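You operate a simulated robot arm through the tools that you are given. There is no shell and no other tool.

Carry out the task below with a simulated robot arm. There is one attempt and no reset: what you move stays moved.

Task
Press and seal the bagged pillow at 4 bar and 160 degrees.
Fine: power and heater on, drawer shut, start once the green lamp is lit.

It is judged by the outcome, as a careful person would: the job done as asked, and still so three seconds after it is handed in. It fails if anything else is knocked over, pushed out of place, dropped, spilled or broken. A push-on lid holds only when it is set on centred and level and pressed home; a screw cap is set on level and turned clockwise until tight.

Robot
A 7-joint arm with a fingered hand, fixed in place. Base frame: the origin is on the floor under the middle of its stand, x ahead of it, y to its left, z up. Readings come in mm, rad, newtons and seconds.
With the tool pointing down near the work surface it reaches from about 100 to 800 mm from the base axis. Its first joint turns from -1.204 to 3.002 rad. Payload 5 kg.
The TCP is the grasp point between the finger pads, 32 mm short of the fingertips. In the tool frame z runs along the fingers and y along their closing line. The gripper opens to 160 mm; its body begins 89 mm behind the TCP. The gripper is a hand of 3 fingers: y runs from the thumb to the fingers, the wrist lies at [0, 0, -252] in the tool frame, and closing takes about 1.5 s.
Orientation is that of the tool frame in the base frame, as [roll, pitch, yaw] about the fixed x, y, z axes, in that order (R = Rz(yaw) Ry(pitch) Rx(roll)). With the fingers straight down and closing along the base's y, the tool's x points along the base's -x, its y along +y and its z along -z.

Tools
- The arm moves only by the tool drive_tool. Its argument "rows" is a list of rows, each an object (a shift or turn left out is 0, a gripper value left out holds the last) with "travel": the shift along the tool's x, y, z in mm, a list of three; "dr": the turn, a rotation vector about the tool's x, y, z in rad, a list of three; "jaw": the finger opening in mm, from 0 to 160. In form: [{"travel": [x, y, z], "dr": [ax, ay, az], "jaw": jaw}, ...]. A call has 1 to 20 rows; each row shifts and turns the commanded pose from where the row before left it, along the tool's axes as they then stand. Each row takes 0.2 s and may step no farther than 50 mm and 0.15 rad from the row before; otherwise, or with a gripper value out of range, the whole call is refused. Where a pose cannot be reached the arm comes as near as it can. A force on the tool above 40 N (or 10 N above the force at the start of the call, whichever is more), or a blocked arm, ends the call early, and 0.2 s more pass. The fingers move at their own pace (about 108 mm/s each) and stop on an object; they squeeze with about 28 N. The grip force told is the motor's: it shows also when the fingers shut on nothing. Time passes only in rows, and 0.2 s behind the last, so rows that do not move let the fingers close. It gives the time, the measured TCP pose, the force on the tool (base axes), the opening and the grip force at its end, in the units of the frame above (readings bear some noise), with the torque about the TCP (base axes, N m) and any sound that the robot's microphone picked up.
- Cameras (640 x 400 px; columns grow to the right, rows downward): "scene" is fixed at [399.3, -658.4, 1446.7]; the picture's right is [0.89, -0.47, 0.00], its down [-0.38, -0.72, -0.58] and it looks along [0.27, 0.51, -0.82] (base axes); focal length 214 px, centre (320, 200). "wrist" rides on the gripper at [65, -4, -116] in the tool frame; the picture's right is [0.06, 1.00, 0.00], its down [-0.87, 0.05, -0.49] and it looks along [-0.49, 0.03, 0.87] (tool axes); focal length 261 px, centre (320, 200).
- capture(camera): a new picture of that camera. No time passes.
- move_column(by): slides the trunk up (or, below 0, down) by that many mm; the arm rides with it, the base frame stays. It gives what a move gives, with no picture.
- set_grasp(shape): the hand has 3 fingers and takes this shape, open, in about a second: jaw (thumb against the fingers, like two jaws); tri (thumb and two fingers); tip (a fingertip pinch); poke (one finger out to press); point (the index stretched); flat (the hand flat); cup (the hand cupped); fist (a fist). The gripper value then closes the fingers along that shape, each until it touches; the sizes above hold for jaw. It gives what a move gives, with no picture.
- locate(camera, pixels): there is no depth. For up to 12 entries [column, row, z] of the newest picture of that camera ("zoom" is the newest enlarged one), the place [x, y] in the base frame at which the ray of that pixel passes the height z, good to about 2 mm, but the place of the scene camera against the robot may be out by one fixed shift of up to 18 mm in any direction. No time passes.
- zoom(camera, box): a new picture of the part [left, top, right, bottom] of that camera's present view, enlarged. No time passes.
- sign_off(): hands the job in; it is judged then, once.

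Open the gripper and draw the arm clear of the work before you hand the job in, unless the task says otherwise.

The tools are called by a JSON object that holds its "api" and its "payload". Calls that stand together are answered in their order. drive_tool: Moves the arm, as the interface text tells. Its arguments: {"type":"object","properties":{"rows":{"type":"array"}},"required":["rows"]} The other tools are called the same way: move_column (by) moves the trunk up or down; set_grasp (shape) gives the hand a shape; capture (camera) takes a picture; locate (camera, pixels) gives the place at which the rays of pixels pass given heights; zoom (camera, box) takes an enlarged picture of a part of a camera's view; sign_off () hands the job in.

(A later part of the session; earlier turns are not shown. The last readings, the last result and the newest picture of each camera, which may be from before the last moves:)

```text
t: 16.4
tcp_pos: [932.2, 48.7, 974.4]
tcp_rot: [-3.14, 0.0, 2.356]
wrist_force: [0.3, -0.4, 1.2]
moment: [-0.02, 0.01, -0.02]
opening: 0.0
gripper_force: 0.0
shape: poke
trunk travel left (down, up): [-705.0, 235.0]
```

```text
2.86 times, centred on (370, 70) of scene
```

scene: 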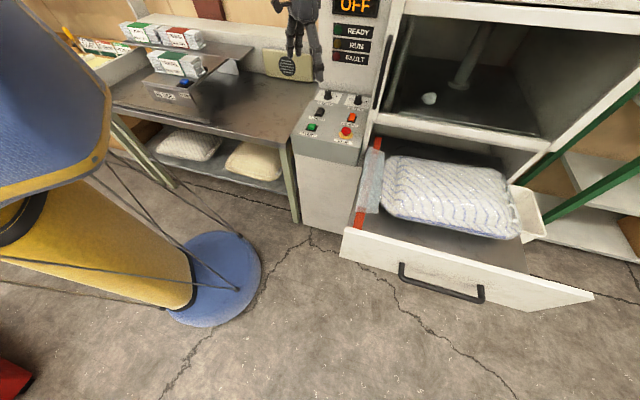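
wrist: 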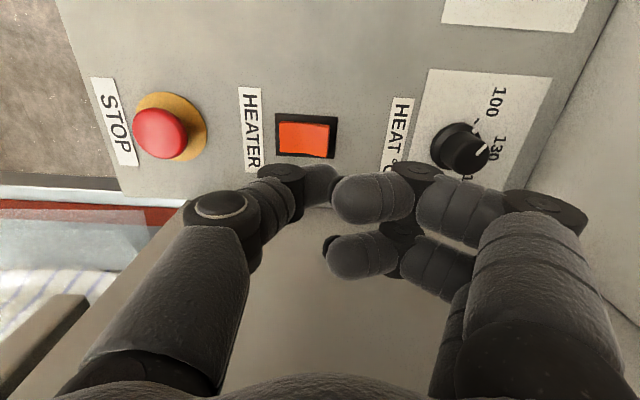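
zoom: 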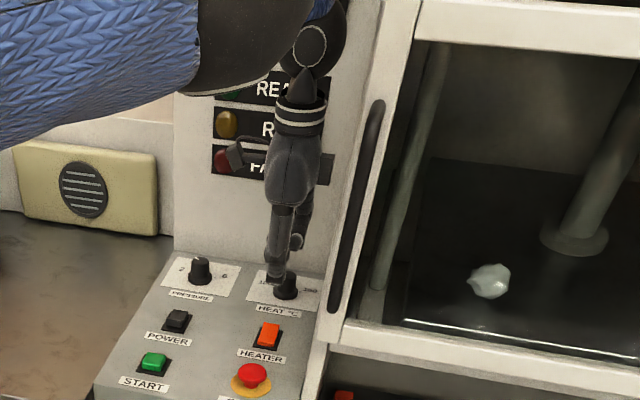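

The axis hits the panel at about image (320,138), ~12 mm behind the HEATER plate centre (306,136). I descend and press.

{"api": "drive_tool", "payload": {"rows": [{"travel": [0, 0, 20]}, {"travel": [0, 0, 20]}, {"travel": [0, 0, 15]}, {"travel": [0, 0, 9]}, {"travel": [0, 0, 3]}, {"travel": [0, 0, 3]}, {"travel": [0, 0, 2]}, {"travel": [0, 0, 2]}, {"travel": [0, 0, 0]}]}}

{"api": "zoom", "payload": {"camera": "scene", "box": [290, 60, 400, 150]}}

{"api": "zoom", "payload": {"camera": "wrist", "box": [220, 80, 400, 220]}}

```text
t: 18.4
tcp_pos: [932.7, 50.5, 903.2]
tcp_rot: [3.141, -0.001, 2.356]
wrist_force: [1.6, -2.3, 11.9]
moment: [-0.06, -0.06, 0.02]
opening: 0.0
gripper_force: 0.0
shape: poke
trunk travel left (down, up): [-705.0, 235.0]
```

```text
4.44 times, centred on (345, 105) of scene
```

zoom: 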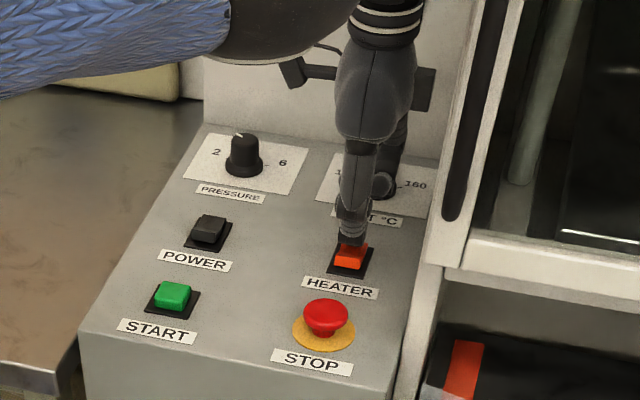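

```text
2.86 times, centred on (310, 150) of wrist
```

zoom: 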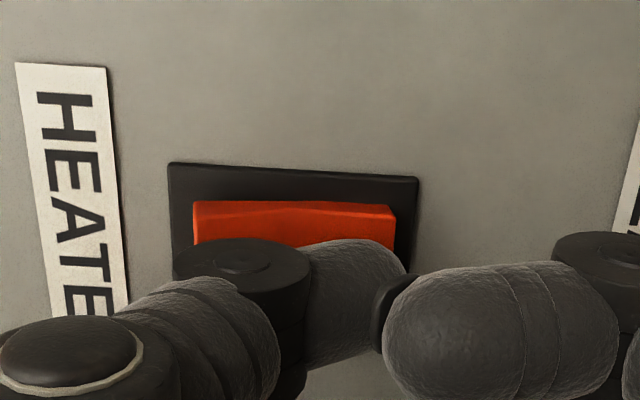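

Force is 12 N and the rocker seems tilted back; I push 2 mm more to be sure it clicks, then lift and compare.

{"api": "drive_tool", "payload": {"rows": [{"travel": [0, 0, 2]}, {"travel": [0, 0, 0]}, {"travel": [0, 0, -15]}, {"travel": [0, 0, -30]}, {"travel": [0, 0, -30]}, {"travel": [0, 0, 0]}]}}

{"api": "capture", "payload": {"camera": "wrist"}}

{"api": "zoom", "payload": {"camera": "scene", "box": [290, 60, 400, 150]}}

{"api": "zoom", "payload": {"camera": "scene", "box": [318, 0, 400, 70]}}

```text
t: 19.8
tcp_pos: [932.6, 51.9, 976.3]
tcp_rot: [-3.141, 0.001, 2.355]
wrist_force: [0.1, -0.5, -0.6]
moment: [0.01, 0.04, -0.01]
opening: 0.0
gripper_force: 0.0
shape: poke
trunk travel left (down, up): [-705.0, 235.0]
```

```text
taken
```

wrist: 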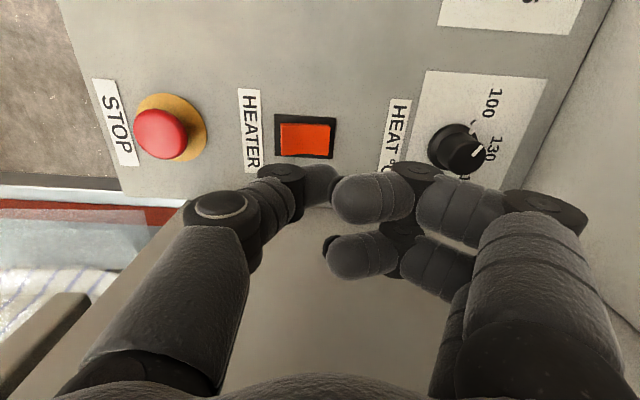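

```text
4.44 times, centred on (345, 105) of scene
```

zoom: 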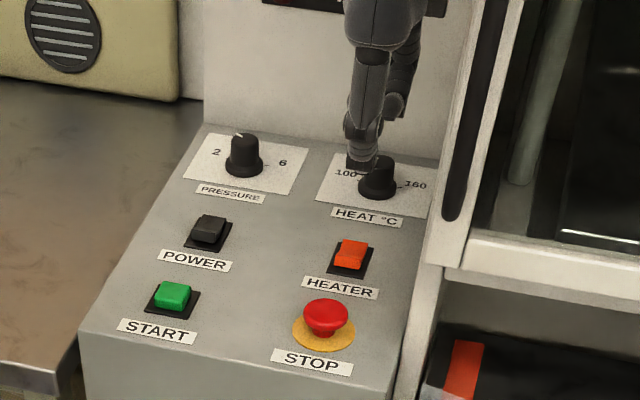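

```text
5.71 times, centred on (359, 35) of scene
```

zoom: 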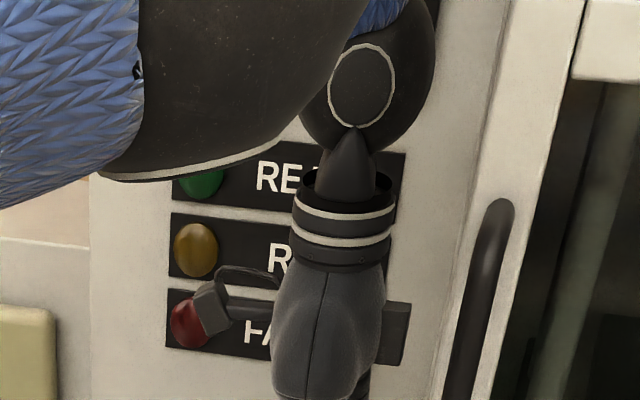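

Both switches are now on. I zoom on the HEAT knob from this machine-aligned view to read pointer angle, ticks and clearances to the two walls.

{"api": "zoom", "payload": {"camera": "wrist", "box": [400, 50, 560, 200]}}

{"api": "locate", "payload": {"camera": "wrist", "pixels": [[448, 146, 865], [448, 146, 875], [466, 152, 900], [466, 152, 910], [530, 150, 865], [432, 146, 865], [546, 78, 865], [425, 70, 865], [320, 138, 865], [185, 200, 865]]}}

```text
2.67 times, centred on (480, 125) of wrist
```

zoom: 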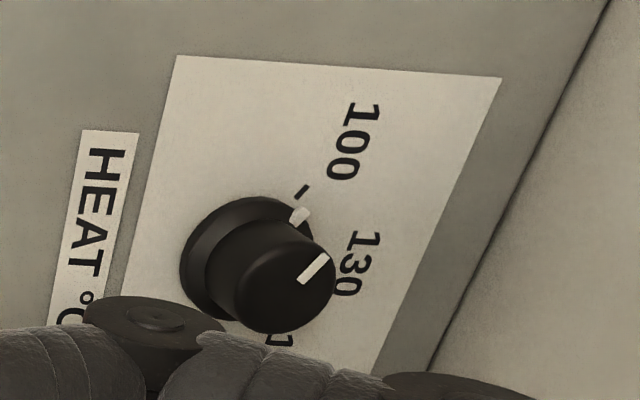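

```text
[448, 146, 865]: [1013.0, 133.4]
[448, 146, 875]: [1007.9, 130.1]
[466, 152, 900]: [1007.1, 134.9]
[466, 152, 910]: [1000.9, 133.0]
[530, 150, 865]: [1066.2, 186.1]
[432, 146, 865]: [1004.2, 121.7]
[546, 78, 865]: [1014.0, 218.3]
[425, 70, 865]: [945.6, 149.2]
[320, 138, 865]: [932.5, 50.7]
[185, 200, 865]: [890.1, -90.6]
```

Clearances around the HEAT knob are ~72 mm to the side wall and ~76 mm to the back wall, so a tilted approach is wise. I raise 80 mm and look at the "tri" grasp shape.

{"api": "drive_tool", "payload": {"rows": [{"travel": [0, 0, -40]}, {"travel": [0, 0, -40]}, {"travel": [20, -20, 0]}, {"travel": [0, 0, 0]}]}}

{"api": "set_grasp", "payload": {"shape": "tri"}}

{"api": "capture", "payload": {"camera": "wrist"}}

{"api": "zoom", "payload": {"camera": "scene", "box": [290, 0, 420, 110]}}

```text
t: 20.8
tcp_pos: [903.0, 49.1, 1054.3]
tcp_rot: [-3.14, -0.001, 2.355]
wrist_force: [-0.3, 0.4, -0.2]
moment: [-0.05, 0.02, 0.02]
opening: 0.0
gripper_force: 0.1
shape: poke
trunk travel left (down, up): [-705.0, 235.0]
```

```text
t: 21.7
tcp_pos: [902.7, 48.7, 1054.7]
tcp_rot: [3.14, 0.0, 2.357]
wrist_force: [-0.7, 1.2, -0.1]
moment: [0.04, 0.0, 0.0]
opening: 160.0
gripper_force: 0.1
shape: tri
trunk travel left (down, up): [-705.0, 235.0]
```

```text
taken
```

wrist: 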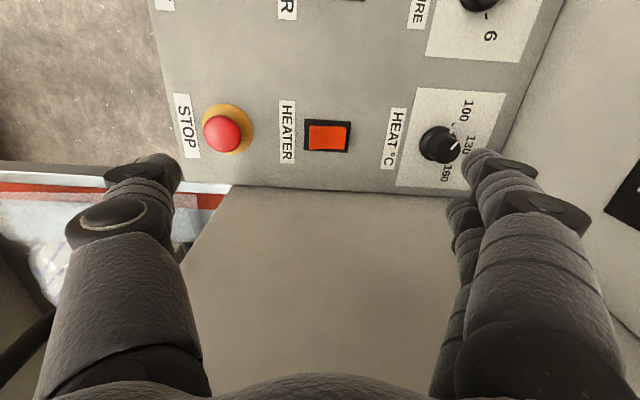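

```text
3.64 times, centred on (355, 55) of scene
```

zoom: 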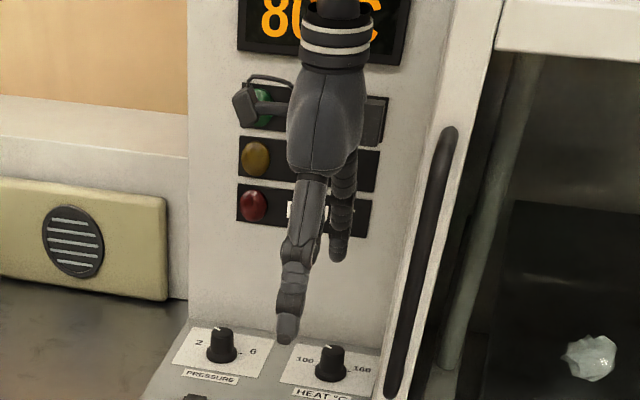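

The display shows temperature climbing ("80-something °C"). I partly close the fingers to see the tri grasp geometry.

{"api": "drive_tool", "payload": {"rows": [{"travel": [0, 0, 0], "jaw": 50}, {"travel": [0, 0, 0]}, {"travel": [0, 0, 0]}, {"travel": [0, 0, 0]}]}}

{"api": "capture", "payload": {"camera": "wrist"}}

{"api": "zoom", "payload": {"camera": "scene", "box": [290, 0, 420, 110]}}

```text
t: 22.7
tcp_pos: [902.8, 48.6, 1053.5]
tcp_rot: [-3.14, 0.0, 2.356]
wrist_force: [0.1, 0.3, -0.4]
moment: [0.01, 0.0, -0.01]
opening: 50.3
gripper_force: 0.1
shape: tri
trunk travel left (down, up): [-705.0, 235.0]
```

```text
taken
```

wrist: 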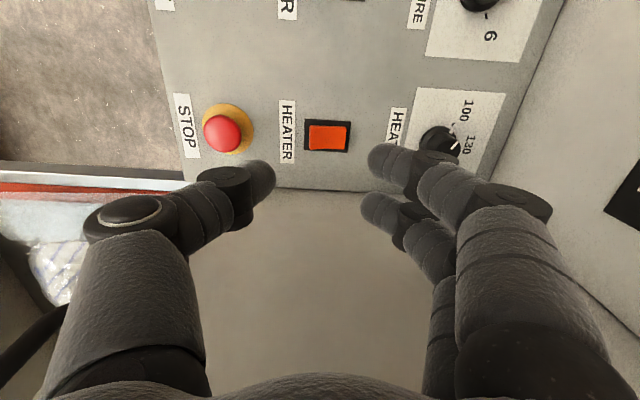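

```text
3.64 times, centred on (355, 55) of scene
```

zoom: 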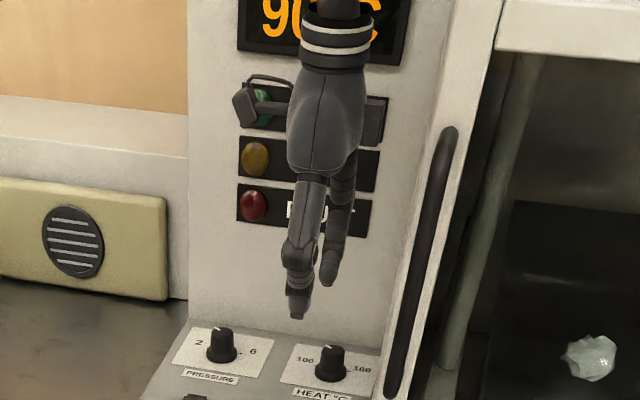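

The tri shape gives a thumb against two fingers ~27 mm apart, good for a knob. Temperature is rising ~10 °C/s. I zoom on both dial plates here to fix plate height and pointer angles.

{"api": "zoom", "payload": {"camera": "wrist", "box": [390, 70, 540, 180]}}

{"api": "locate", "payload": {"camera": "zoom", "pixels": [[320, 200, 865]]}}

```text
3.64 times, centred on (465, 125) of wrist
```

zoom: 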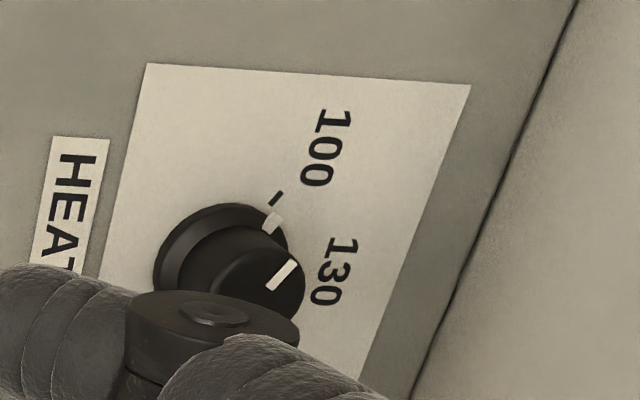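

```text
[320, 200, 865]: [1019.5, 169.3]
```

I locate the plate corners in this zoom to compare with the earlier view.

{"api": "locate", "payload": {"camera": "zoom", "pixels": [[147, 64, 855], [147, 64, 875], [470, 86, 855], [470, 86, 875], [222, 262, 865], [222, 262, 875], [262, 285, 900], [262, 285, 910]]}}

```text
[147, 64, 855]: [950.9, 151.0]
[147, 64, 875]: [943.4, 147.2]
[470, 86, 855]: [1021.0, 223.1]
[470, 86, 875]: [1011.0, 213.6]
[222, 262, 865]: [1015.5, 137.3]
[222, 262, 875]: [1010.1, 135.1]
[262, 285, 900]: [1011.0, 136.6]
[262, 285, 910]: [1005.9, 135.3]
```

HEAT knob axis ≈ (1011,134), PRESSURE knob axis ≈ (905,240), caps spanning z≈875–905. I rotate the tool to heading +40° at this height and open to 75 mm, preparing a tilted approach to the PRESSURE knob.

{"api": "drive_tool", "payload": {"rows": [{"travel": [0, 0, 0], "dr": [0, 0, -0.1483], "jaw": 75}, {"dr": [0, 0, -0.1483]}, {"dr": [0, 0, -0.1483]}, {"dr": [0, 0, -0.1483]}, {"dr": [0, 0, -0.1483]}, {"dr": [0, 0, -0.1483]}, {"dr": [0, 0, -0.1483]}, {"dr": [0, 0, -0.1483]}, {"dr": [0, 0, -0.1483]}, {"dr": [0, 0, -0.1483]}, {"dr": [0, 0, 0]}]}}

{"api": "capture", "payload": {"camera": "wrist"}}

{"api": "capture", "payload": {"camera": "scene"}}

```text
t: 25.1
tcp_pos: [905.0, 49.7, 1052.0]
tcp_rot: [-3.14, -0.001, -2.442]
wrist_force: [1.1, 0.8, -0.5]
moment: [0.02, 0.02, 0.03]
opening: 74.3
gripper_force: 0.0
shape: tri
trunk travel left (down, up): [-705.0, 235.0]
```

```text
taken
```

wrist: 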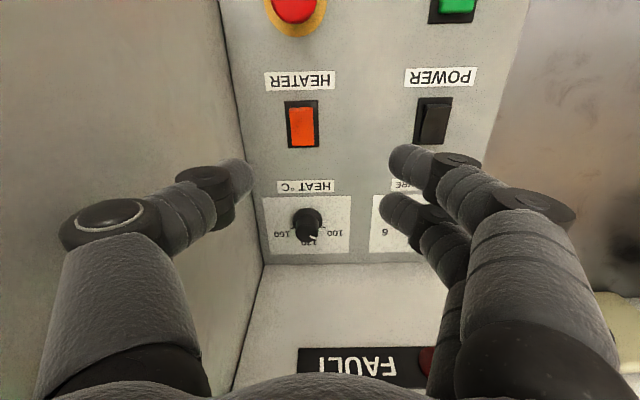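

```text
taken
```

scene: 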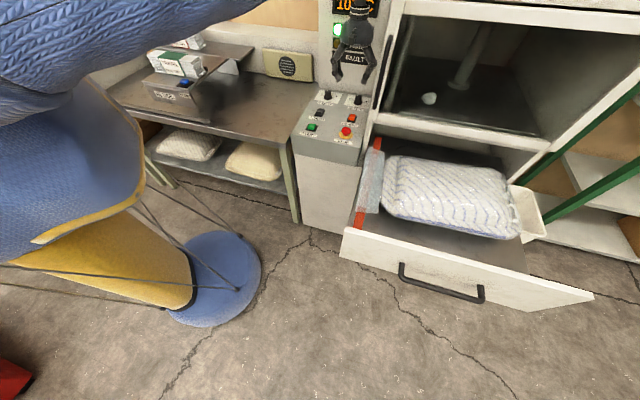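

READY is already lit green for the current low setpoint, so dials must be set next. I move above the PRESSURE pregrasp and tilt the tool 0.5 rad forward.

{"api": "drive_tool", "payload": {"rows": [{"travel": [-20.8, 36.4, 0]}, {"travel": [-20.8, 36.4, 0]}, {"travel": [-20.8, 36.4, 0]}, {"travel": [-20.7, 36.5, 0]}, {"dr": [0, -0.125, 0]}, {"dr": [0, -0.125, 0]}, {"dr": [0, -0.125, 0]}, {"dr": [0, -0.125, 0]}, {"dr": [0, 0, 0]}]}}

{"api": "capture", "payload": {"camera": "wrist"}}

{"api": "zoom", "payload": {"camera": "scene", "box": [270, 0, 400, 130]}}

```text
t: 27.1
tcp_pos: [873.7, 215.4, 1052.6]
tcp_rot: [3.141, 0.501, -2.443]
wrist_force: [-0.4, 0.3, 0.1]
moment: [0.01, 0.0, -0.06]
opening: 74.8
gripper_force: 0.1
shape: tri
trunk travel left (down, up): [-705.0, 235.0]
```

```text
taken
```

wrist: 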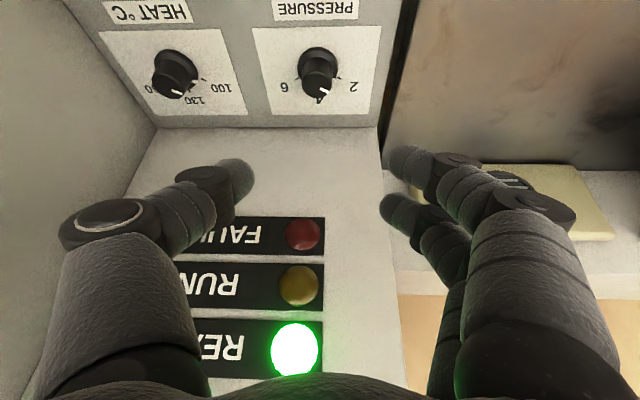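

```text
3.08 times, centred on (335, 65) of scene
```

zoom: 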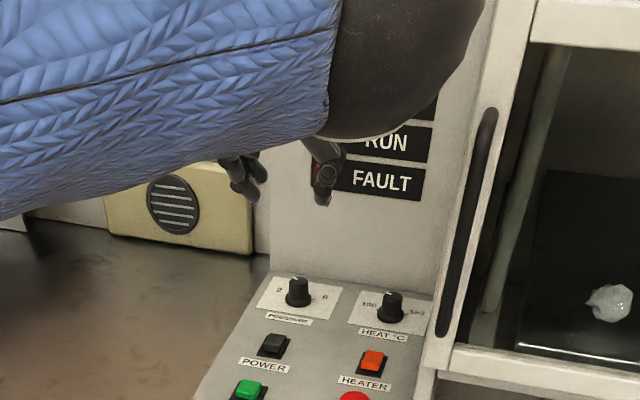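

Both dials are clearly visible: PRESSURE knob around (318,72). I zoom on each and locate the knob axes again.

{"api": "zoom", "payload": {"camera": "wrist", "box": [260, 20, 380, 120]}}

{"api": "zoom", "payload": {"camera": "wrist", "box": [110, 20, 250, 120]}}

{"api": "locate", "payload": {"camera": "wrist", "pixels": [[319, 62, 868], [317, 86, 905], [317, 86, 900], [255, 28, 865], [382, 27, 865], [371, 115, 865], [265, 116, 865], [174, 62, 868], [172, 88, 905]]}}

```text
4.00 times, centred on (320, 70) of wrist
```

zoom: 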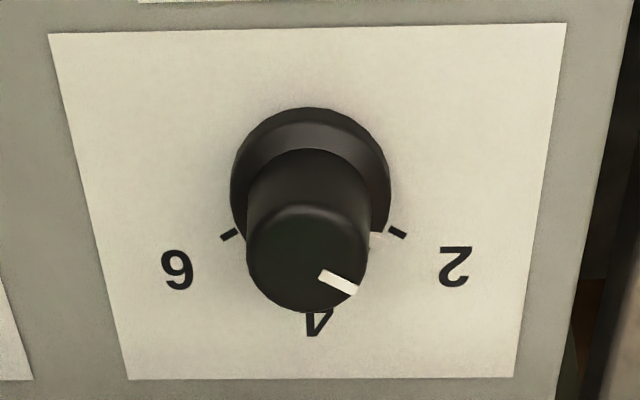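

```text
4.00 times, centred on (180, 70) of wrist
```

zoom: 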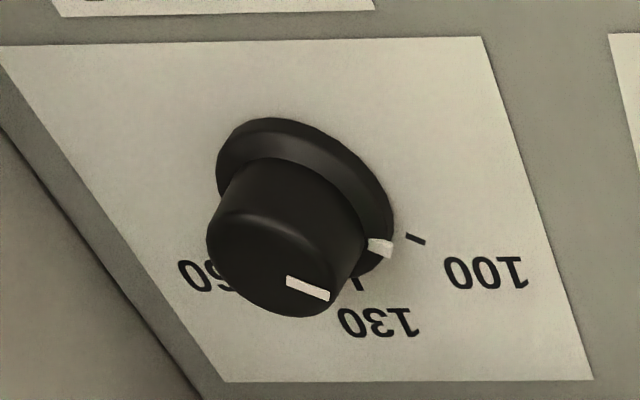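

```text
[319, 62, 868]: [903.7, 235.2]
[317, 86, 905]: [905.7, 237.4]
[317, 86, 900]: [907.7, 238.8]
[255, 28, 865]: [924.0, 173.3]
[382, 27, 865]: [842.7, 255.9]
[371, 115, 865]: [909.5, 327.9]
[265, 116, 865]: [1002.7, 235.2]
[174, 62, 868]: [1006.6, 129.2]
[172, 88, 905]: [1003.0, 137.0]
```

The dial plate is horizontal (front and back widths match). I locate ticks, pointer mark and cap centre precisely to compute angles.

{"api": "locate", "payload": {"camera": "wrist", "pixels": [[339.5, 78, 865], [297.2, 78.5, 865], [334.2, 79.5, 870], [320, 88.7, 905], [329.2, 92.5, 905], [317, 84.5, 905], [252, 28.2, 865], [381.7, 25.5, 865], [272, 114.7, 865], [368.2, 114.2, 865]]}}

{"api": "locate", "payload": {"camera": "wrist", "pixels": [[203.8, 79.7, 865], [195, 81.5, 870], [171.5, 90, 905], [182, 94, 905], [165, 82, 905], [174, 62, 868]]}}

```text
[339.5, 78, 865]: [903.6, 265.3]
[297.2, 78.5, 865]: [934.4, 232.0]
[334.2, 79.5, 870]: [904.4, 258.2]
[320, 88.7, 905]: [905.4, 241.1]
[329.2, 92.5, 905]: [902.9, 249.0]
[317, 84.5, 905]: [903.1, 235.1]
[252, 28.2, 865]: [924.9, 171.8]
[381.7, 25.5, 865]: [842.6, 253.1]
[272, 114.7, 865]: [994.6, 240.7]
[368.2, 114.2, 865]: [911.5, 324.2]
```

```text
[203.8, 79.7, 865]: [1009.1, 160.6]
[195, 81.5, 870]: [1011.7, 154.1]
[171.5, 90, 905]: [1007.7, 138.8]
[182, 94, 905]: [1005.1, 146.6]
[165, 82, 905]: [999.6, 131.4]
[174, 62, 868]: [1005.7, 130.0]
```

Both pointers sit on their minimum ticks (2 bar, 100 °C), about 60° anticlockwise of "up"; so PRESSURE needs ≈+60° clockwise and HEAT ≈+120°. I reduce the tilt to 0.2 rad and turn the heading to +60° as the starting grasp angle for the PRESSURE knob.

{"api": "drive_tool", "payload": {"rows": [{"dr": [0, 0.15, 0]}, {"dr": [0, 0.15, 0]}, {"dr": [-0.0231, 0, -0.114]}, {"dr": [-0.0231, 0, -0.114]}, {"dr": [-0.0231, 0, -0.114]}, {"dr": [0, 0, 0]}]}}

```text
t: 28.5
tcp_pos: [874.3, 215.7, 1054.0]
tcp_rot: [-3.141, 0.199, -2.095]
wrist_force: [-0.2, 0.8, -0.5]
moment: [-0.04, -0.01, 0.0]
opening: 74.6
gripper_force: 0.1
shape: tri
trunk travel left (down, up): [-705.0, 235.0]
```

Heading 60°, tilt 0.2 reached without trouble. I move to the pregrasp 70 mm short of the PRESSURE knob along the tool axis and check the alignment.

{"api": "drive_tool", "payload": {"rows": [{"travel": [-0.5, -4.5, 21]}, {"travel": [-0.5, -4.5, 21]}, {"travel": [-0.5, -4.5, 21]}, {"travel": [-0.5, -4.5, 20]}, {"travel": [0, 0, 0]}]}}

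{"api": "capture", "payload": {"camera": "wrist"}}

{"api": "zoom", "payload": {"camera": "scene", "box": [290, 40, 390, 130]}}

```text
t: 29.7
tcp_pos: [901.9, 220.4, 973.8]
tcp_rot: [3.141, 0.201, -2.095]
wrist_force: [0.4, -0.4, -0.1]
moment: [0.0, 0.01, -0.01]
opening: 74.9
gripper_force: 0.0
shape: tri
trunk travel left (down, up): [-705.0, 235.0]
```

```text
taken
```

wrist: 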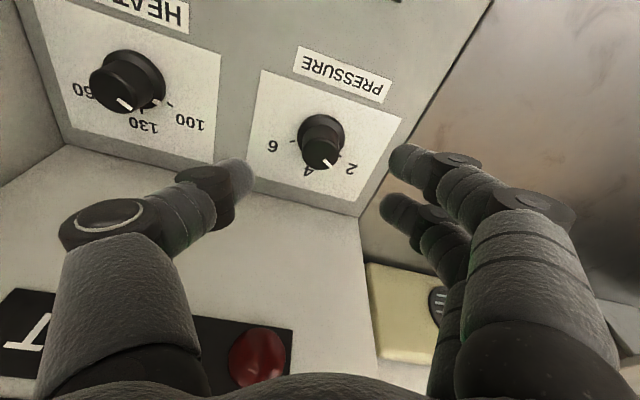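

```text
4.44 times, centred on (340, 85) of scene
```

zoom: 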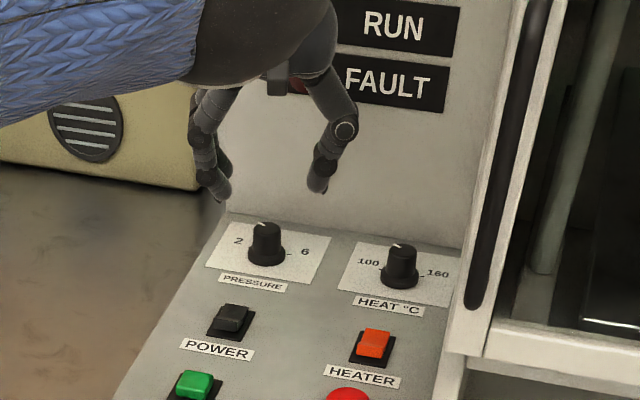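

The tool axis should meet the cap top near (320,150), and the cap appears at about (321,150). I zoom to verify centring before descending.

{"api": "zoom", "payload": {"camera": "wrist", "box": [270, 90, 370, 190]}}

{"api": "zoom", "payload": {"camera": "wrist", "box": [70, 30, 220, 150]}}

```text
4.00 times, centred on (320, 140) of wrist
```

zoom: 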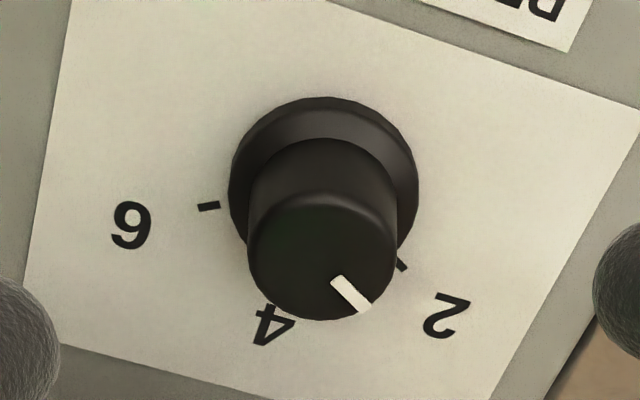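

```text
3.33 times, centred on (145, 90) of wrist
```

zoom: 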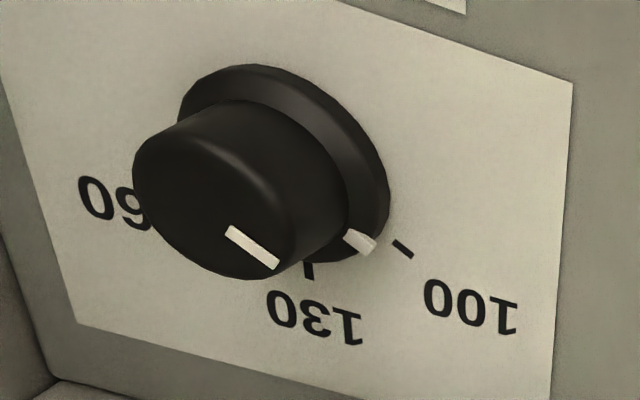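

The knob is centred under the tool axis (cap centre ≈ (320.5,154)), pointer on the 2-tick. I locate the two pressure ticks here to get the tick half-angle, then descend.

{"api": "locate", "payload": {"camera": "wrist", "pixels": [[292, 141.5, 864], [340.2, 156, 864], [320.5, 154, 896], [320.5, 154, 902], [320.7, 137, 868], [323.7, 159.5, 896], [332, 167, 896], [168.9, 104.2, 864], [141, 111.5, 864], [122.5, 98, 896], [115, 92, 896]]}}

```text
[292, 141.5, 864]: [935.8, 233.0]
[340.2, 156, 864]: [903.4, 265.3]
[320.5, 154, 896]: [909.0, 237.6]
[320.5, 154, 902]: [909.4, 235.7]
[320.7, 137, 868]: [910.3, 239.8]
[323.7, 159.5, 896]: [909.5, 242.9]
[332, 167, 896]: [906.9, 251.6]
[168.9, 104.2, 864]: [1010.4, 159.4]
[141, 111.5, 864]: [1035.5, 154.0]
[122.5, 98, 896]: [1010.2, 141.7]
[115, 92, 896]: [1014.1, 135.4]
```

K_press refines to (909.5,238.5), tick half-angle ≈ 60°. I shift 2.5 mm forward and descend along the tool axis onto the knob with fingers open 75 mm.

{"api": "drive_tool", "payload": {"rows": [{"travel": [-2.5, 0, 20]}, {"travel": [0, 0, 20]}, {"travel": [0, 0, 15]}, {"travel": [0, 0, 8]}, {"travel": [0, 0, 5]}, {"travel": [0, 0, 0]}]}}

{"api": "capture", "payload": {"camera": "wrist"}}

{"api": "zoom", "payload": {"camera": "scene", "box": [290, 50, 380, 120]}}

```text
t: 31.1
tcp_pos: [907.4, 236.1, 906.4]
tcp_rot: [3.141, 0.2, -2.094]
wrist_force: [0.8, 0.1, 0.4]
moment: [0.01, 0.01, 0.01]
opening: 74.5
gripper_force: 0.1
shape: tri
trunk travel left (down, up): [-705.0, 235.0]
```

```text
taken
```

wrist: 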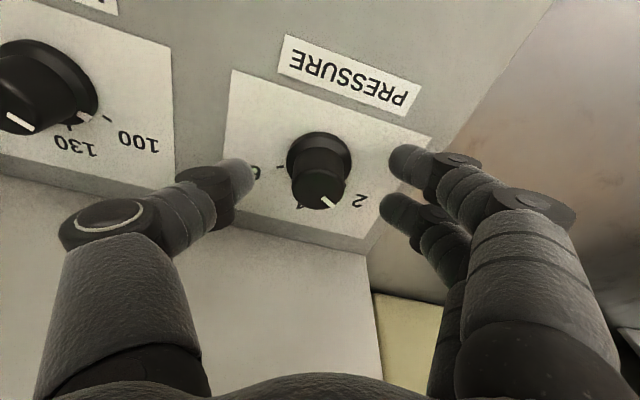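

```text
5.71 times, centred on (335, 85) of scene
```

zoom: 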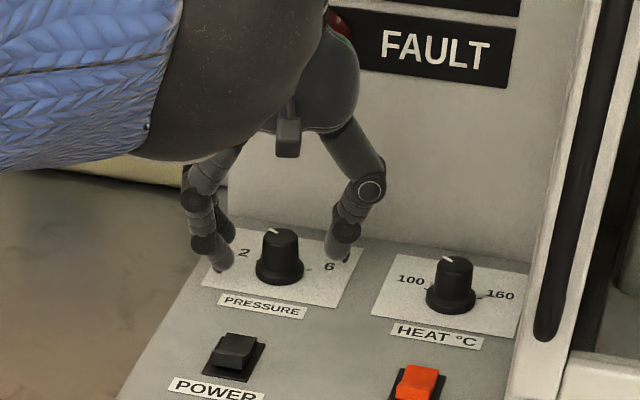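

The fingers straddle the PRESSURE knob symmetrically with tips just above the plate. I close onto it.

{"api": "drive_tool", "payload": {"rows": [{"travel": [0, 0, 0], "jaw": 10}, {"travel": [0, 0, 0]}, {"travel": [0, 0, 0]}, {"travel": [0, 0, 0]}, {"travel": [0, 0, 0]}]}}

{"api": "capture", "payload": {"camera": "wrist"}}

```text
t: 32.3
tcp_pos: [909.2, 235.9, 905.6]
tcp_rot: [3.141, 0.2, -2.095]
wrist_force: [6.3, -3.0, 0.9]
moment: [-0.13, -0.18, -0.06]
opening: 16.8
gripper_force: 27.7
shape: tri
trunk travel left (down, up): [-705.0, 235.0]
```

```text
taken
```

wrist: 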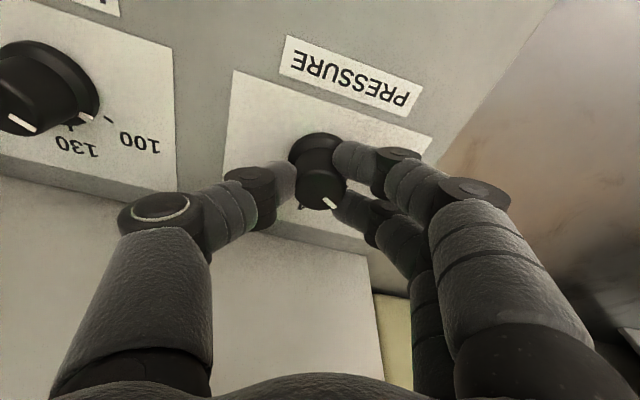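

The knob is held (opening 16.8, grip 27.7 N). I rotate clockwise about the vertical through the knob by 60° in 8 small rows.

{"api": "drive_tool", "payload": {"rows": [{"travel": [0, 0.5, 0], "dr": [0.026, 0, 0.1284]}, {"travel": [0, 0.5, 0], "dr": [0.026, 0, 0.1284]}, {"travel": [0, 0.5, 0], "dr": [0.026, 0, 0.1284]}, {"travel": [0, 0.5, 0], "dr": [0.026, 0, 0.1284]}, {"travel": [0, 0.5, 0], "dr": [0.026, 0, 0.1284]}, {"travel": [0, 0.5, 0], "dr": [0.026, 0, 0.1284]}, {"travel": [0, 0.5, 0], "dr": [0.026, 0, 0.1284]}, {"travel": [0, 0.5, 0], "dr": [0.026, 0, 0.1284]}, {"travel": [0, 0, 0]}, {"travel": [0, 0, 0]}]}}

{"api": "capture", "payload": {"camera": "wrist"}}

{"api": "zoom", "payload": {"camera": "scene", "box": [290, 50, 380, 120]}}

```text
t: 34.5
tcp_pos: [904.9, 239.4, 904.7]
tcp_rot: [-3.142, 0.201, 3.139]
wrist_force: [14.8, 4.5, 13.4]
moment: [0.23, -0.25, 0.04]
opening: 17.1
gripper_force: 28.2
shape: tri
trunk travel left (down, up): [-705.0, 235.0]
```

```text
taken
```

wrist: 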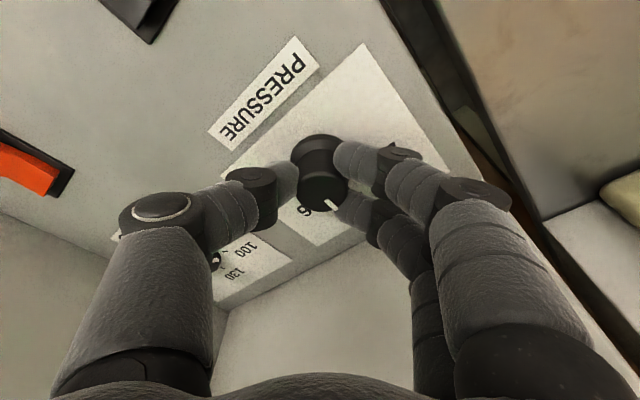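

```text
5.71 times, centred on (335, 85) of scene
```

zoom: 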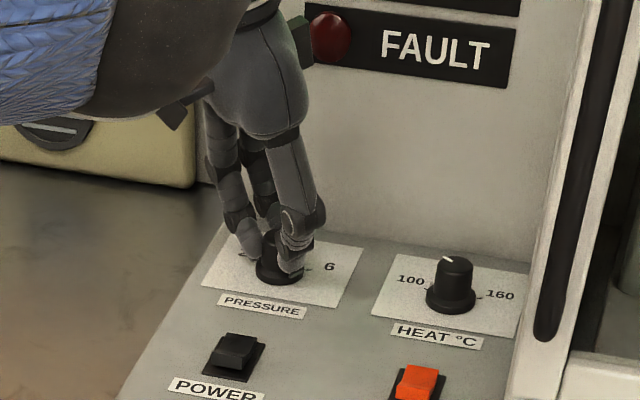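

The pointer stayed fixed relative to the fingers, so the knob turned. I zoom on the cap to measure the pointer's direction.

{"api": "zoom", "payload": {"camera": "wrist", "box": [280, 120, 380, 220]}}

{"api": "locate", "payload": {"camera": "zoom", "pixels": [[320, 200, 896]]}}

```text
4.00 times, centred on (330, 170) of wrist
```

zoom: 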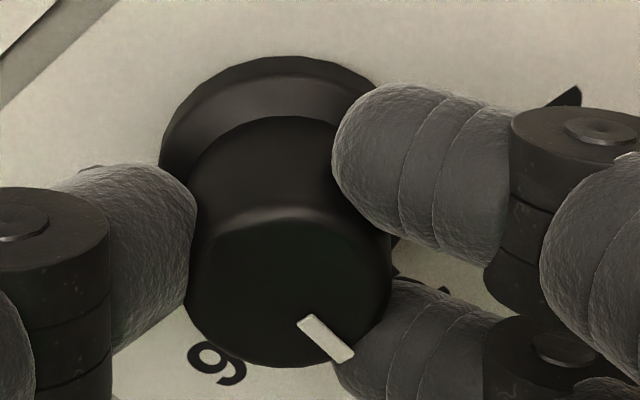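

```text
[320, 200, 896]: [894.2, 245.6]
```

I locate the two ends of the pointer line in this zoom to get its base-frame direction.

{"api": "locate", "payload": {"camera": "zoom", "pixels": [[305, 321, 896], [346, 357, 896], [290, 285, 896], [288, 287, 896]]}}

```text
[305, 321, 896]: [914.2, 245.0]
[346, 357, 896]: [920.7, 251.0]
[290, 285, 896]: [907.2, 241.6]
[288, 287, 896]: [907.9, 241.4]
```

The pointer direction measures 42.7° against the machine's "up" at ~44.7°, i.e. essentially on 4. I open the fingers and retract along the tool axis to check.

{"api": "drive_tool", "payload": {"rows": [{"travel": [0, 0, 0], "jaw": 75}, {"travel": [0, 0, 0]}, {"travel": [0, 0, 0]}, {"travel": [0, 0, 0]}, {"travel": [0, 0, -20]}, {"travel": [0, 0, -30]}, {"travel": [0, 0, -30]}, {"travel": [0, 0, 0]}]}}

{"api": "capture", "payload": {"camera": "wrist"}}

{"api": "zoom", "payload": {"camera": "wrist", "box": [260, 80, 400, 200]}}

```text
t: 36.3
tcp_pos: [890.7, 240.4, 982.2]
tcp_rot: [3.141, 0.198, 3.139]
wrist_force: [0.2, -0.4, -0.3]
moment: [0.01, 0.0, 0.0]
opening: 74.4
gripper_force: 0.1
shape: tri
trunk travel left (down, up): [-705.0, 235.0]
```

```text
taken
```

wrist: 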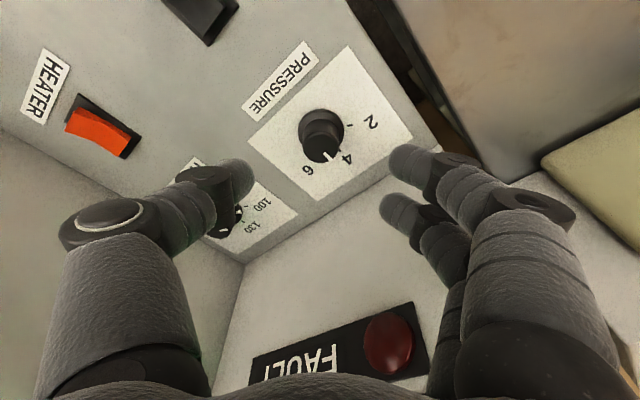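

```text
3.33 times, centred on (330, 140) of wrist
```

zoom: 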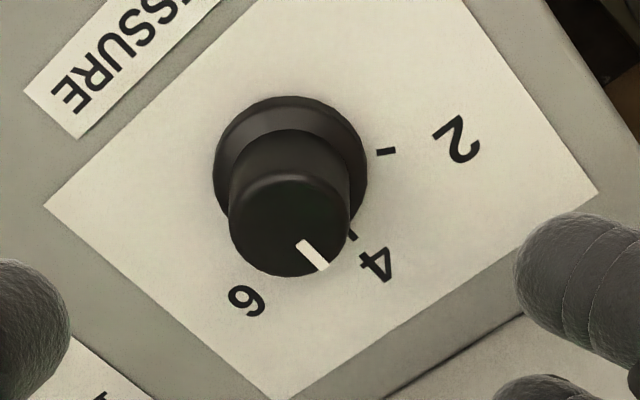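

The pointer now points at the "4" label. I measure its direction and the 4-tick's bearing precisely.

{"api": "locate", "payload": {"camera": "zoom", "pixels": [[300, 243, 896], [325, 267, 896], [352, 235, 864], [386, 151, 864], [290, 225, 896], [289, 165, 868], [376, 262, 864], [458, 139, 864], [245, 300, 864]]}}

{"api": "zoom", "payload": {"camera": "wrist", "box": [290, 95, 355, 170]}}

```text
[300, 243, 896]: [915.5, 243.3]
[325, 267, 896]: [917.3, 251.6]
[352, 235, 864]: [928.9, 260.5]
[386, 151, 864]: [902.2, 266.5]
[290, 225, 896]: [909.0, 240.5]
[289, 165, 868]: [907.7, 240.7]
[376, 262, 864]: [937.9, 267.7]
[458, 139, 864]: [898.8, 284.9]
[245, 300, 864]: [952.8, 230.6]
```

```text
5.33 times, centred on (322, 132) of wrist
```

zoom: 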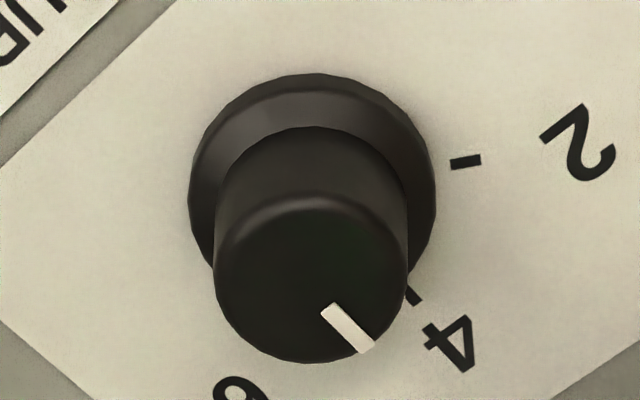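

The line ends measured by image geometry agree: the knob turned exactly 60° from the 2-tick to 4. Now for the HEAT knob: I tilt to 0.5 rad and set heading +18° here before translating, and narrow the fingers to 60 mm.

{"api": "drive_tool", "payload": {"rows": [{"travel": [0, 0, -15], "jaw": 60}, {"dr": [0, -0.15, 0]}, {"dr": [0, -0.15, 0]}, {"dr": [-0.0502, 0, -0.0919]}, {"dr": [-0.0502, 0, -0.0919]}, {"dr": [-0.0502, 0, -0.0919]}, {"dr": [0, 0, 0]}]}}

```text
t: 37.9
tcp_pos: [886.8, 238.7, 999.5]
tcp_rot: [3.141, 0.498, -2.827]
wrist_force: [-0.5, -0.1, 0.4]
moment: [0.03, 0.0, -0.06]
opening: 60.4
gripper_force: 0.0
shape: tri
trunk travel left (down, up): [-705.0, 235.0]
```

Orientation is right. I translate to the HEAT pregrasp (971,119,972), 75 mm short along the tool axis.

{"api": "drive_tool", "payload": {"rows": [{"travel": [-6.2, -35, 5]}, {"travel": [-6.3, -35, 10]}, {"travel": [-6.2, -35, 15]}, {"travel": [-6.3, -34.8, 15]}, {"travel": [0, 0, 0]}]}}

{"api": "capture", "payload": {"camera": "wrist"}}

{"api": "zoom", "payload": {"camera": "scene", "box": [290, 20, 410, 130]}}

```text
t: 39.1
tcp_pos: [972.3, 120.8, 971.2]
tcp_rot: [3.14, 0.5, -2.827]
wrist_force: [-0.2, 0.5, 1.0]
moment: [0.01, -0.02, 0.0]
opening: 60.3
gripper_force: 0.0
shape: tri
trunk travel left (down, up): [-705.0, 235.0]
```

```text
taken
```

wrist: 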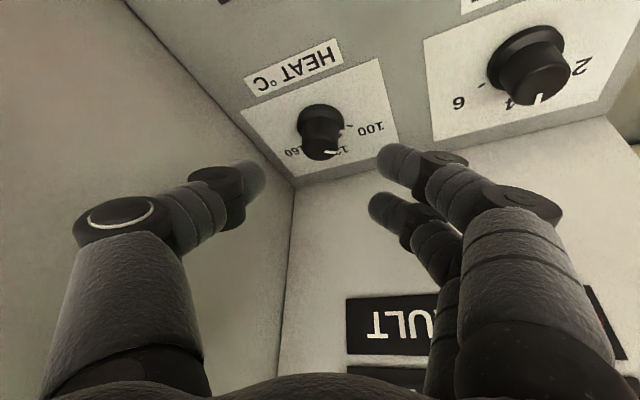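

```text
3.64 times, centred on (350, 75) of scene
```

zoom: 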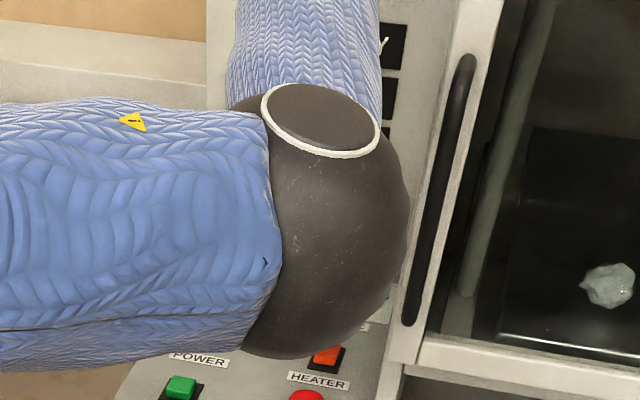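

Forces are nil; the knob cap is around (321,140) and the tool axis should pass near (320,143) at mid-cap. I zoom to verify.

{"api": "zoom", "payload": {"camera": "wrist", "box": [260, 80, 390, 180]}}

{"api": "locate", "payload": {"camera": "zoom", "pixels": [[310, 295, 896], [308, 160, 868], [432, 185, 864], [310, 290, 896], [310, 165, 868]]}}

{"api": "zoom", "payload": {"camera": "wrist", "box": [450, 10, 620, 130]}}

```text
4.00 times, centred on (325, 130) of wrist
```

zoom: 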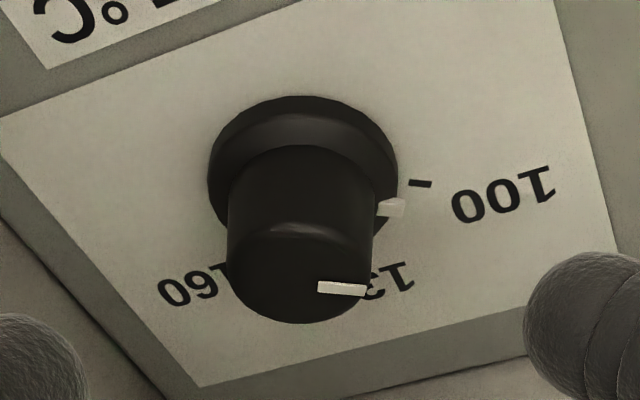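

```text
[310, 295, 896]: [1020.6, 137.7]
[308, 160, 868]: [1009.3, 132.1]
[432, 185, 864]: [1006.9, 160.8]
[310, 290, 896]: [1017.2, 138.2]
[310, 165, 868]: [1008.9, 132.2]
```

```text
3.33 times, centred on (535, 70) of wrist
```

zoom: 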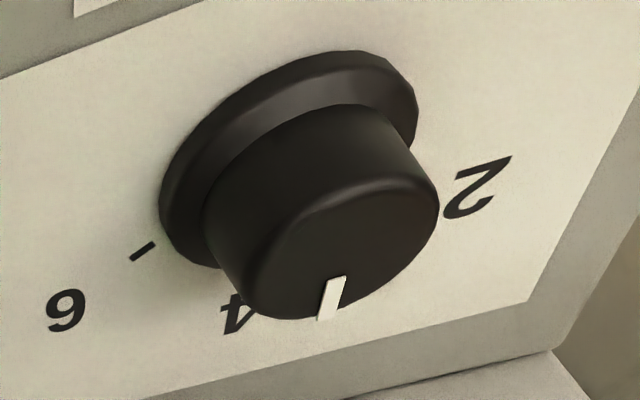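

By image geometry the PRESSURE pointer measures 45.5° (dead on 4), and HEAT sits at 100. I shift 2.5 mm back and descend 73 mm onto the HEAT knob.

{"api": "drive_tool", "payload": {"rows": [{"travel": [2.5, 0, 20]}, {"travel": [0, 0, 20]}, {"travel": [0, 0, 15]}, {"travel": [0, 0, 10]}, {"travel": [0, 0, 5]}, {"travel": [0, 0, 3]}, {"travel": [0, 0, 0]}]}}

{"api": "capture", "payload": {"camera": "wrist"}}

```text
t: 40.7
tcp_pos: [1000.2, 129.1, 905.1]
tcp_rot: [-3.14, 0.498, -2.829]
wrist_force: [-0.5, 0.0, -0.9]
moment: [0.01, 0.02, 0.01]
opening: 60.3
gripper_force: 0.0
shape: tri
trunk travel left (down, up): [-705.0, 235.0]
```

```text
taken
```

wrist: 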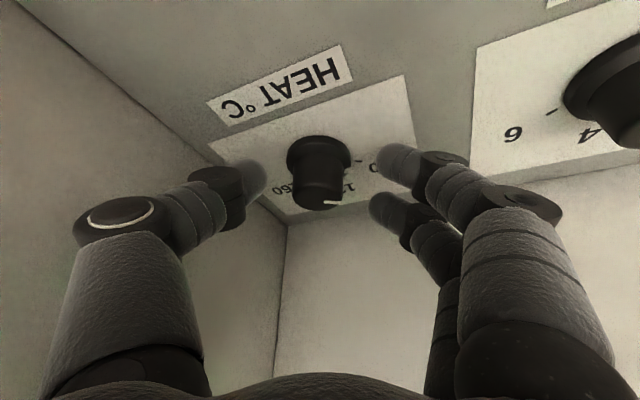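

No contact so far and the knob is centred between thumb and fingers. I close on it and then turn clockwise 43° in six rows.

{"api": "drive_tool", "payload": {"rows": [{"travel": [0, 0, 0], "jaw": 5}, {"travel": [0, 0, 0]}, {"travel": [0, 0, 0]}, {"travel": [0, 0, 0]}, {"travel": [0, 0, 0]}]}}

{"api": "capture", "payload": {"camera": "wrist"}}

```text
t: 41.9
tcp_pos: [1001.6, 129.2, 903.6]
tcp_rot: [3.14, 0.499, -2.829]
wrist_force: [-3.6, -2.2, -0.3]
moment: [0.06, 0.22, 0.02]
opening: 16.7
gripper_force: 28.0
shape: tri
trunk travel left (down, up): [-705.0, 235.0]
```

```text
taken
```

wrist: 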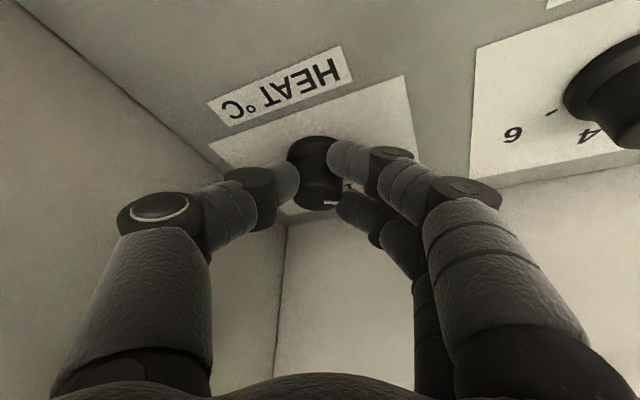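

Gripped firmly. Now I rotate clockwise 43° about the knob axis.

{"api": "drive_tool", "payload": {"rows": [{"travel": [0, 1.4, 0], "dr": [0.0597, 0, 0.1098]}, {"travel": [0, 1.4, 0], "dr": [0.0597, 0, 0.1098]}, {"travel": [0, 1.4, 0], "dr": [0.0597, 0, 0.1098]}, {"travel": [0, 1.4, 0], "dr": [0.0597, 0, 0.1098]}, {"travel": [0, 1.4, 0], "dr": [0.0597, 0, 0.1098]}, {"travel": [0, 1.4, 0], "dr": [0.0597, 0, 0.1098]}, {"travel": [0, 0, 0]}]}}

{"api": "capture", "payload": {"camera": "wrist"}}

{"api": "zoom", "payload": {"camera": "wrist", "box": [270, 120, 370, 220]}}

```text
t: 43.5
tcp_pos: [1000.8, 140.9, 904.7]
tcp_rot: [3.139, 0.498, 2.703]
wrist_force: [-11.2, 17.3, -8.1]
moment: [0.73, 0.41, 0.24]
opening: 15.5
gripper_force: 28.0
shape: tri
trunk travel left (down, up): [-705.0, 235.0]
```

```text
taken
```

wrist: 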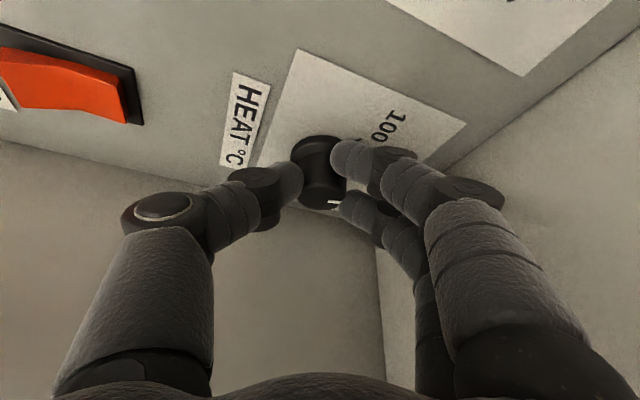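

```text
4.00 times, centred on (320, 170) of wrist
```

zoom: 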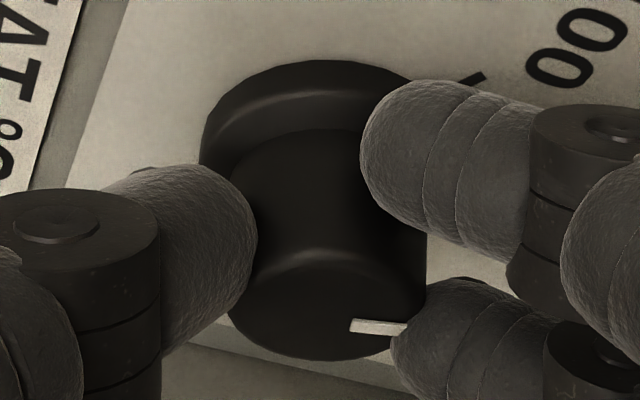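

The knob turned 43° (pointer unchanged relative to the hand), now near 121 °C. I open to 50 mm, swing back anticlockwise around the knob without touching it, and re-grip.

{"api": "drive_tool", "payload": {"rows": [{"travel": [0, 0, 0], "jaw": 50}, {"travel": [0, 0, 0]}, {"travel": [0, 0, 0]}, {"travel": [0, 0, 0]}]}}

{"api": "capture", "payload": {"camera": "wrist"}}

{"api": "zoom", "payload": {"camera": "wrist", "box": [270, 120, 370, 220]}}

```text
t: 44.5
tcp_pos: [1003.0, 137.8, 906.3]
tcp_rot: [3.14, 0.501, 2.705]
wrist_force: [-0.5, -0.2, -1.3]
moment: [0.02, 0.05, 0.02]
opening: 49.5
gripper_force: 0.0
shape: tri
trunk travel left (down, up): [-705.0, 235.0]
```

```text
taken
```

wrist: 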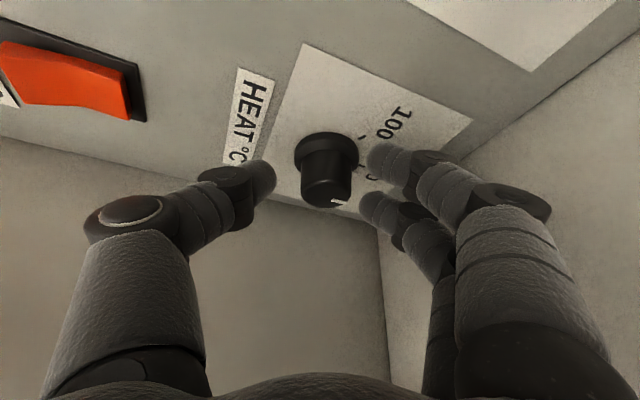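

```text
4.00 times, centred on (320, 170) of wrist
```

zoom: 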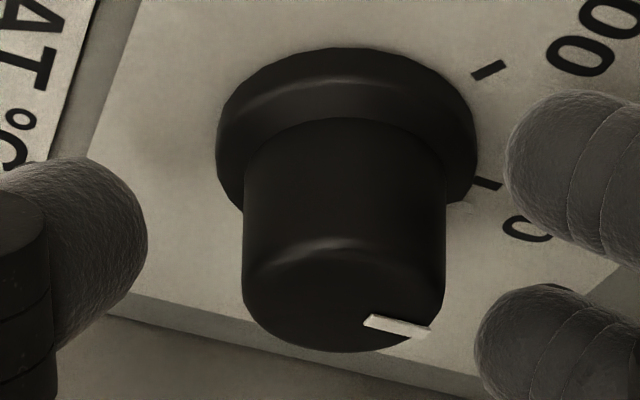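

The knob sits ~3 mm off to the finger side; the open hand clears it. I orbit back 43° anticlockwise with a small correction to re-centre on the knob.

{"api": "drive_tool", "payload": {"rows": [{"travel": [0.2, -1.1, 0], "dr": [-0.0597, 0, -0.1098]}, {"travel": [0.2, -1.1, 0], "dr": [-0.0597, 0, -0.1098]}, {"travel": [0.2, -1.1, 0], "dr": [-0.0597, 0, -0.1098]}, {"travel": [0.2, -1.1, 0], "dr": [-0.0597, 0, -0.1098]}, {"travel": [0.2, -1.1, 0], "dr": [-0.0597, 0, -0.1098]}, {"travel": [0.2, -1.1, 0], "dr": [-0.0597, 0, -0.1098]}, {"travel": [0, 0, 0]}]}}

{"api": "capture", "payload": {"camera": "wrist"}}

{"api": "zoom", "payload": {"camera": "wrist", "box": [270, 120, 370, 220]}}

```text
t: 46.1
tcp_pos: [999.1, 132.5, 904.7]
tcp_rot: [3.141, 0.498, -2.829]
wrist_force: [-0.6, 0.2, -0.8]
moment: [0.0, 0.0, 0.03]
opening: 49.5
gripper_force: 0.0
shape: tri
trunk travel left (down, up): [-705.0, 235.0]
```

```text
taken
```

wrist: 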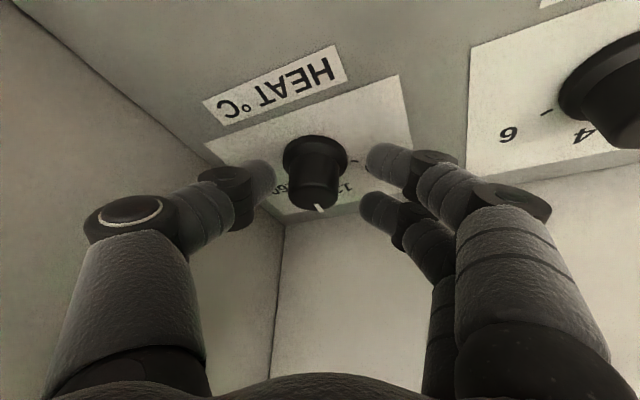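

```text
4.00 times, centred on (320, 170) of wrist
```

zoom: 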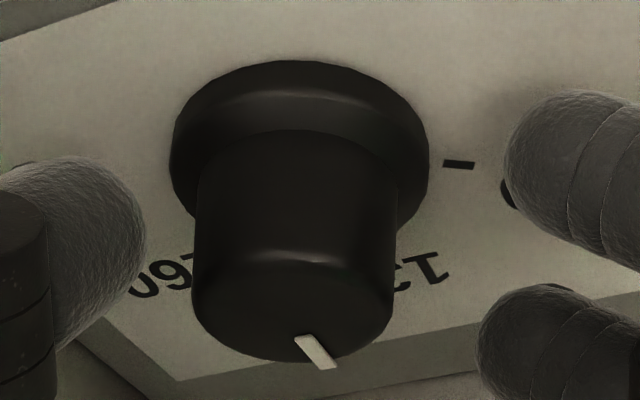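

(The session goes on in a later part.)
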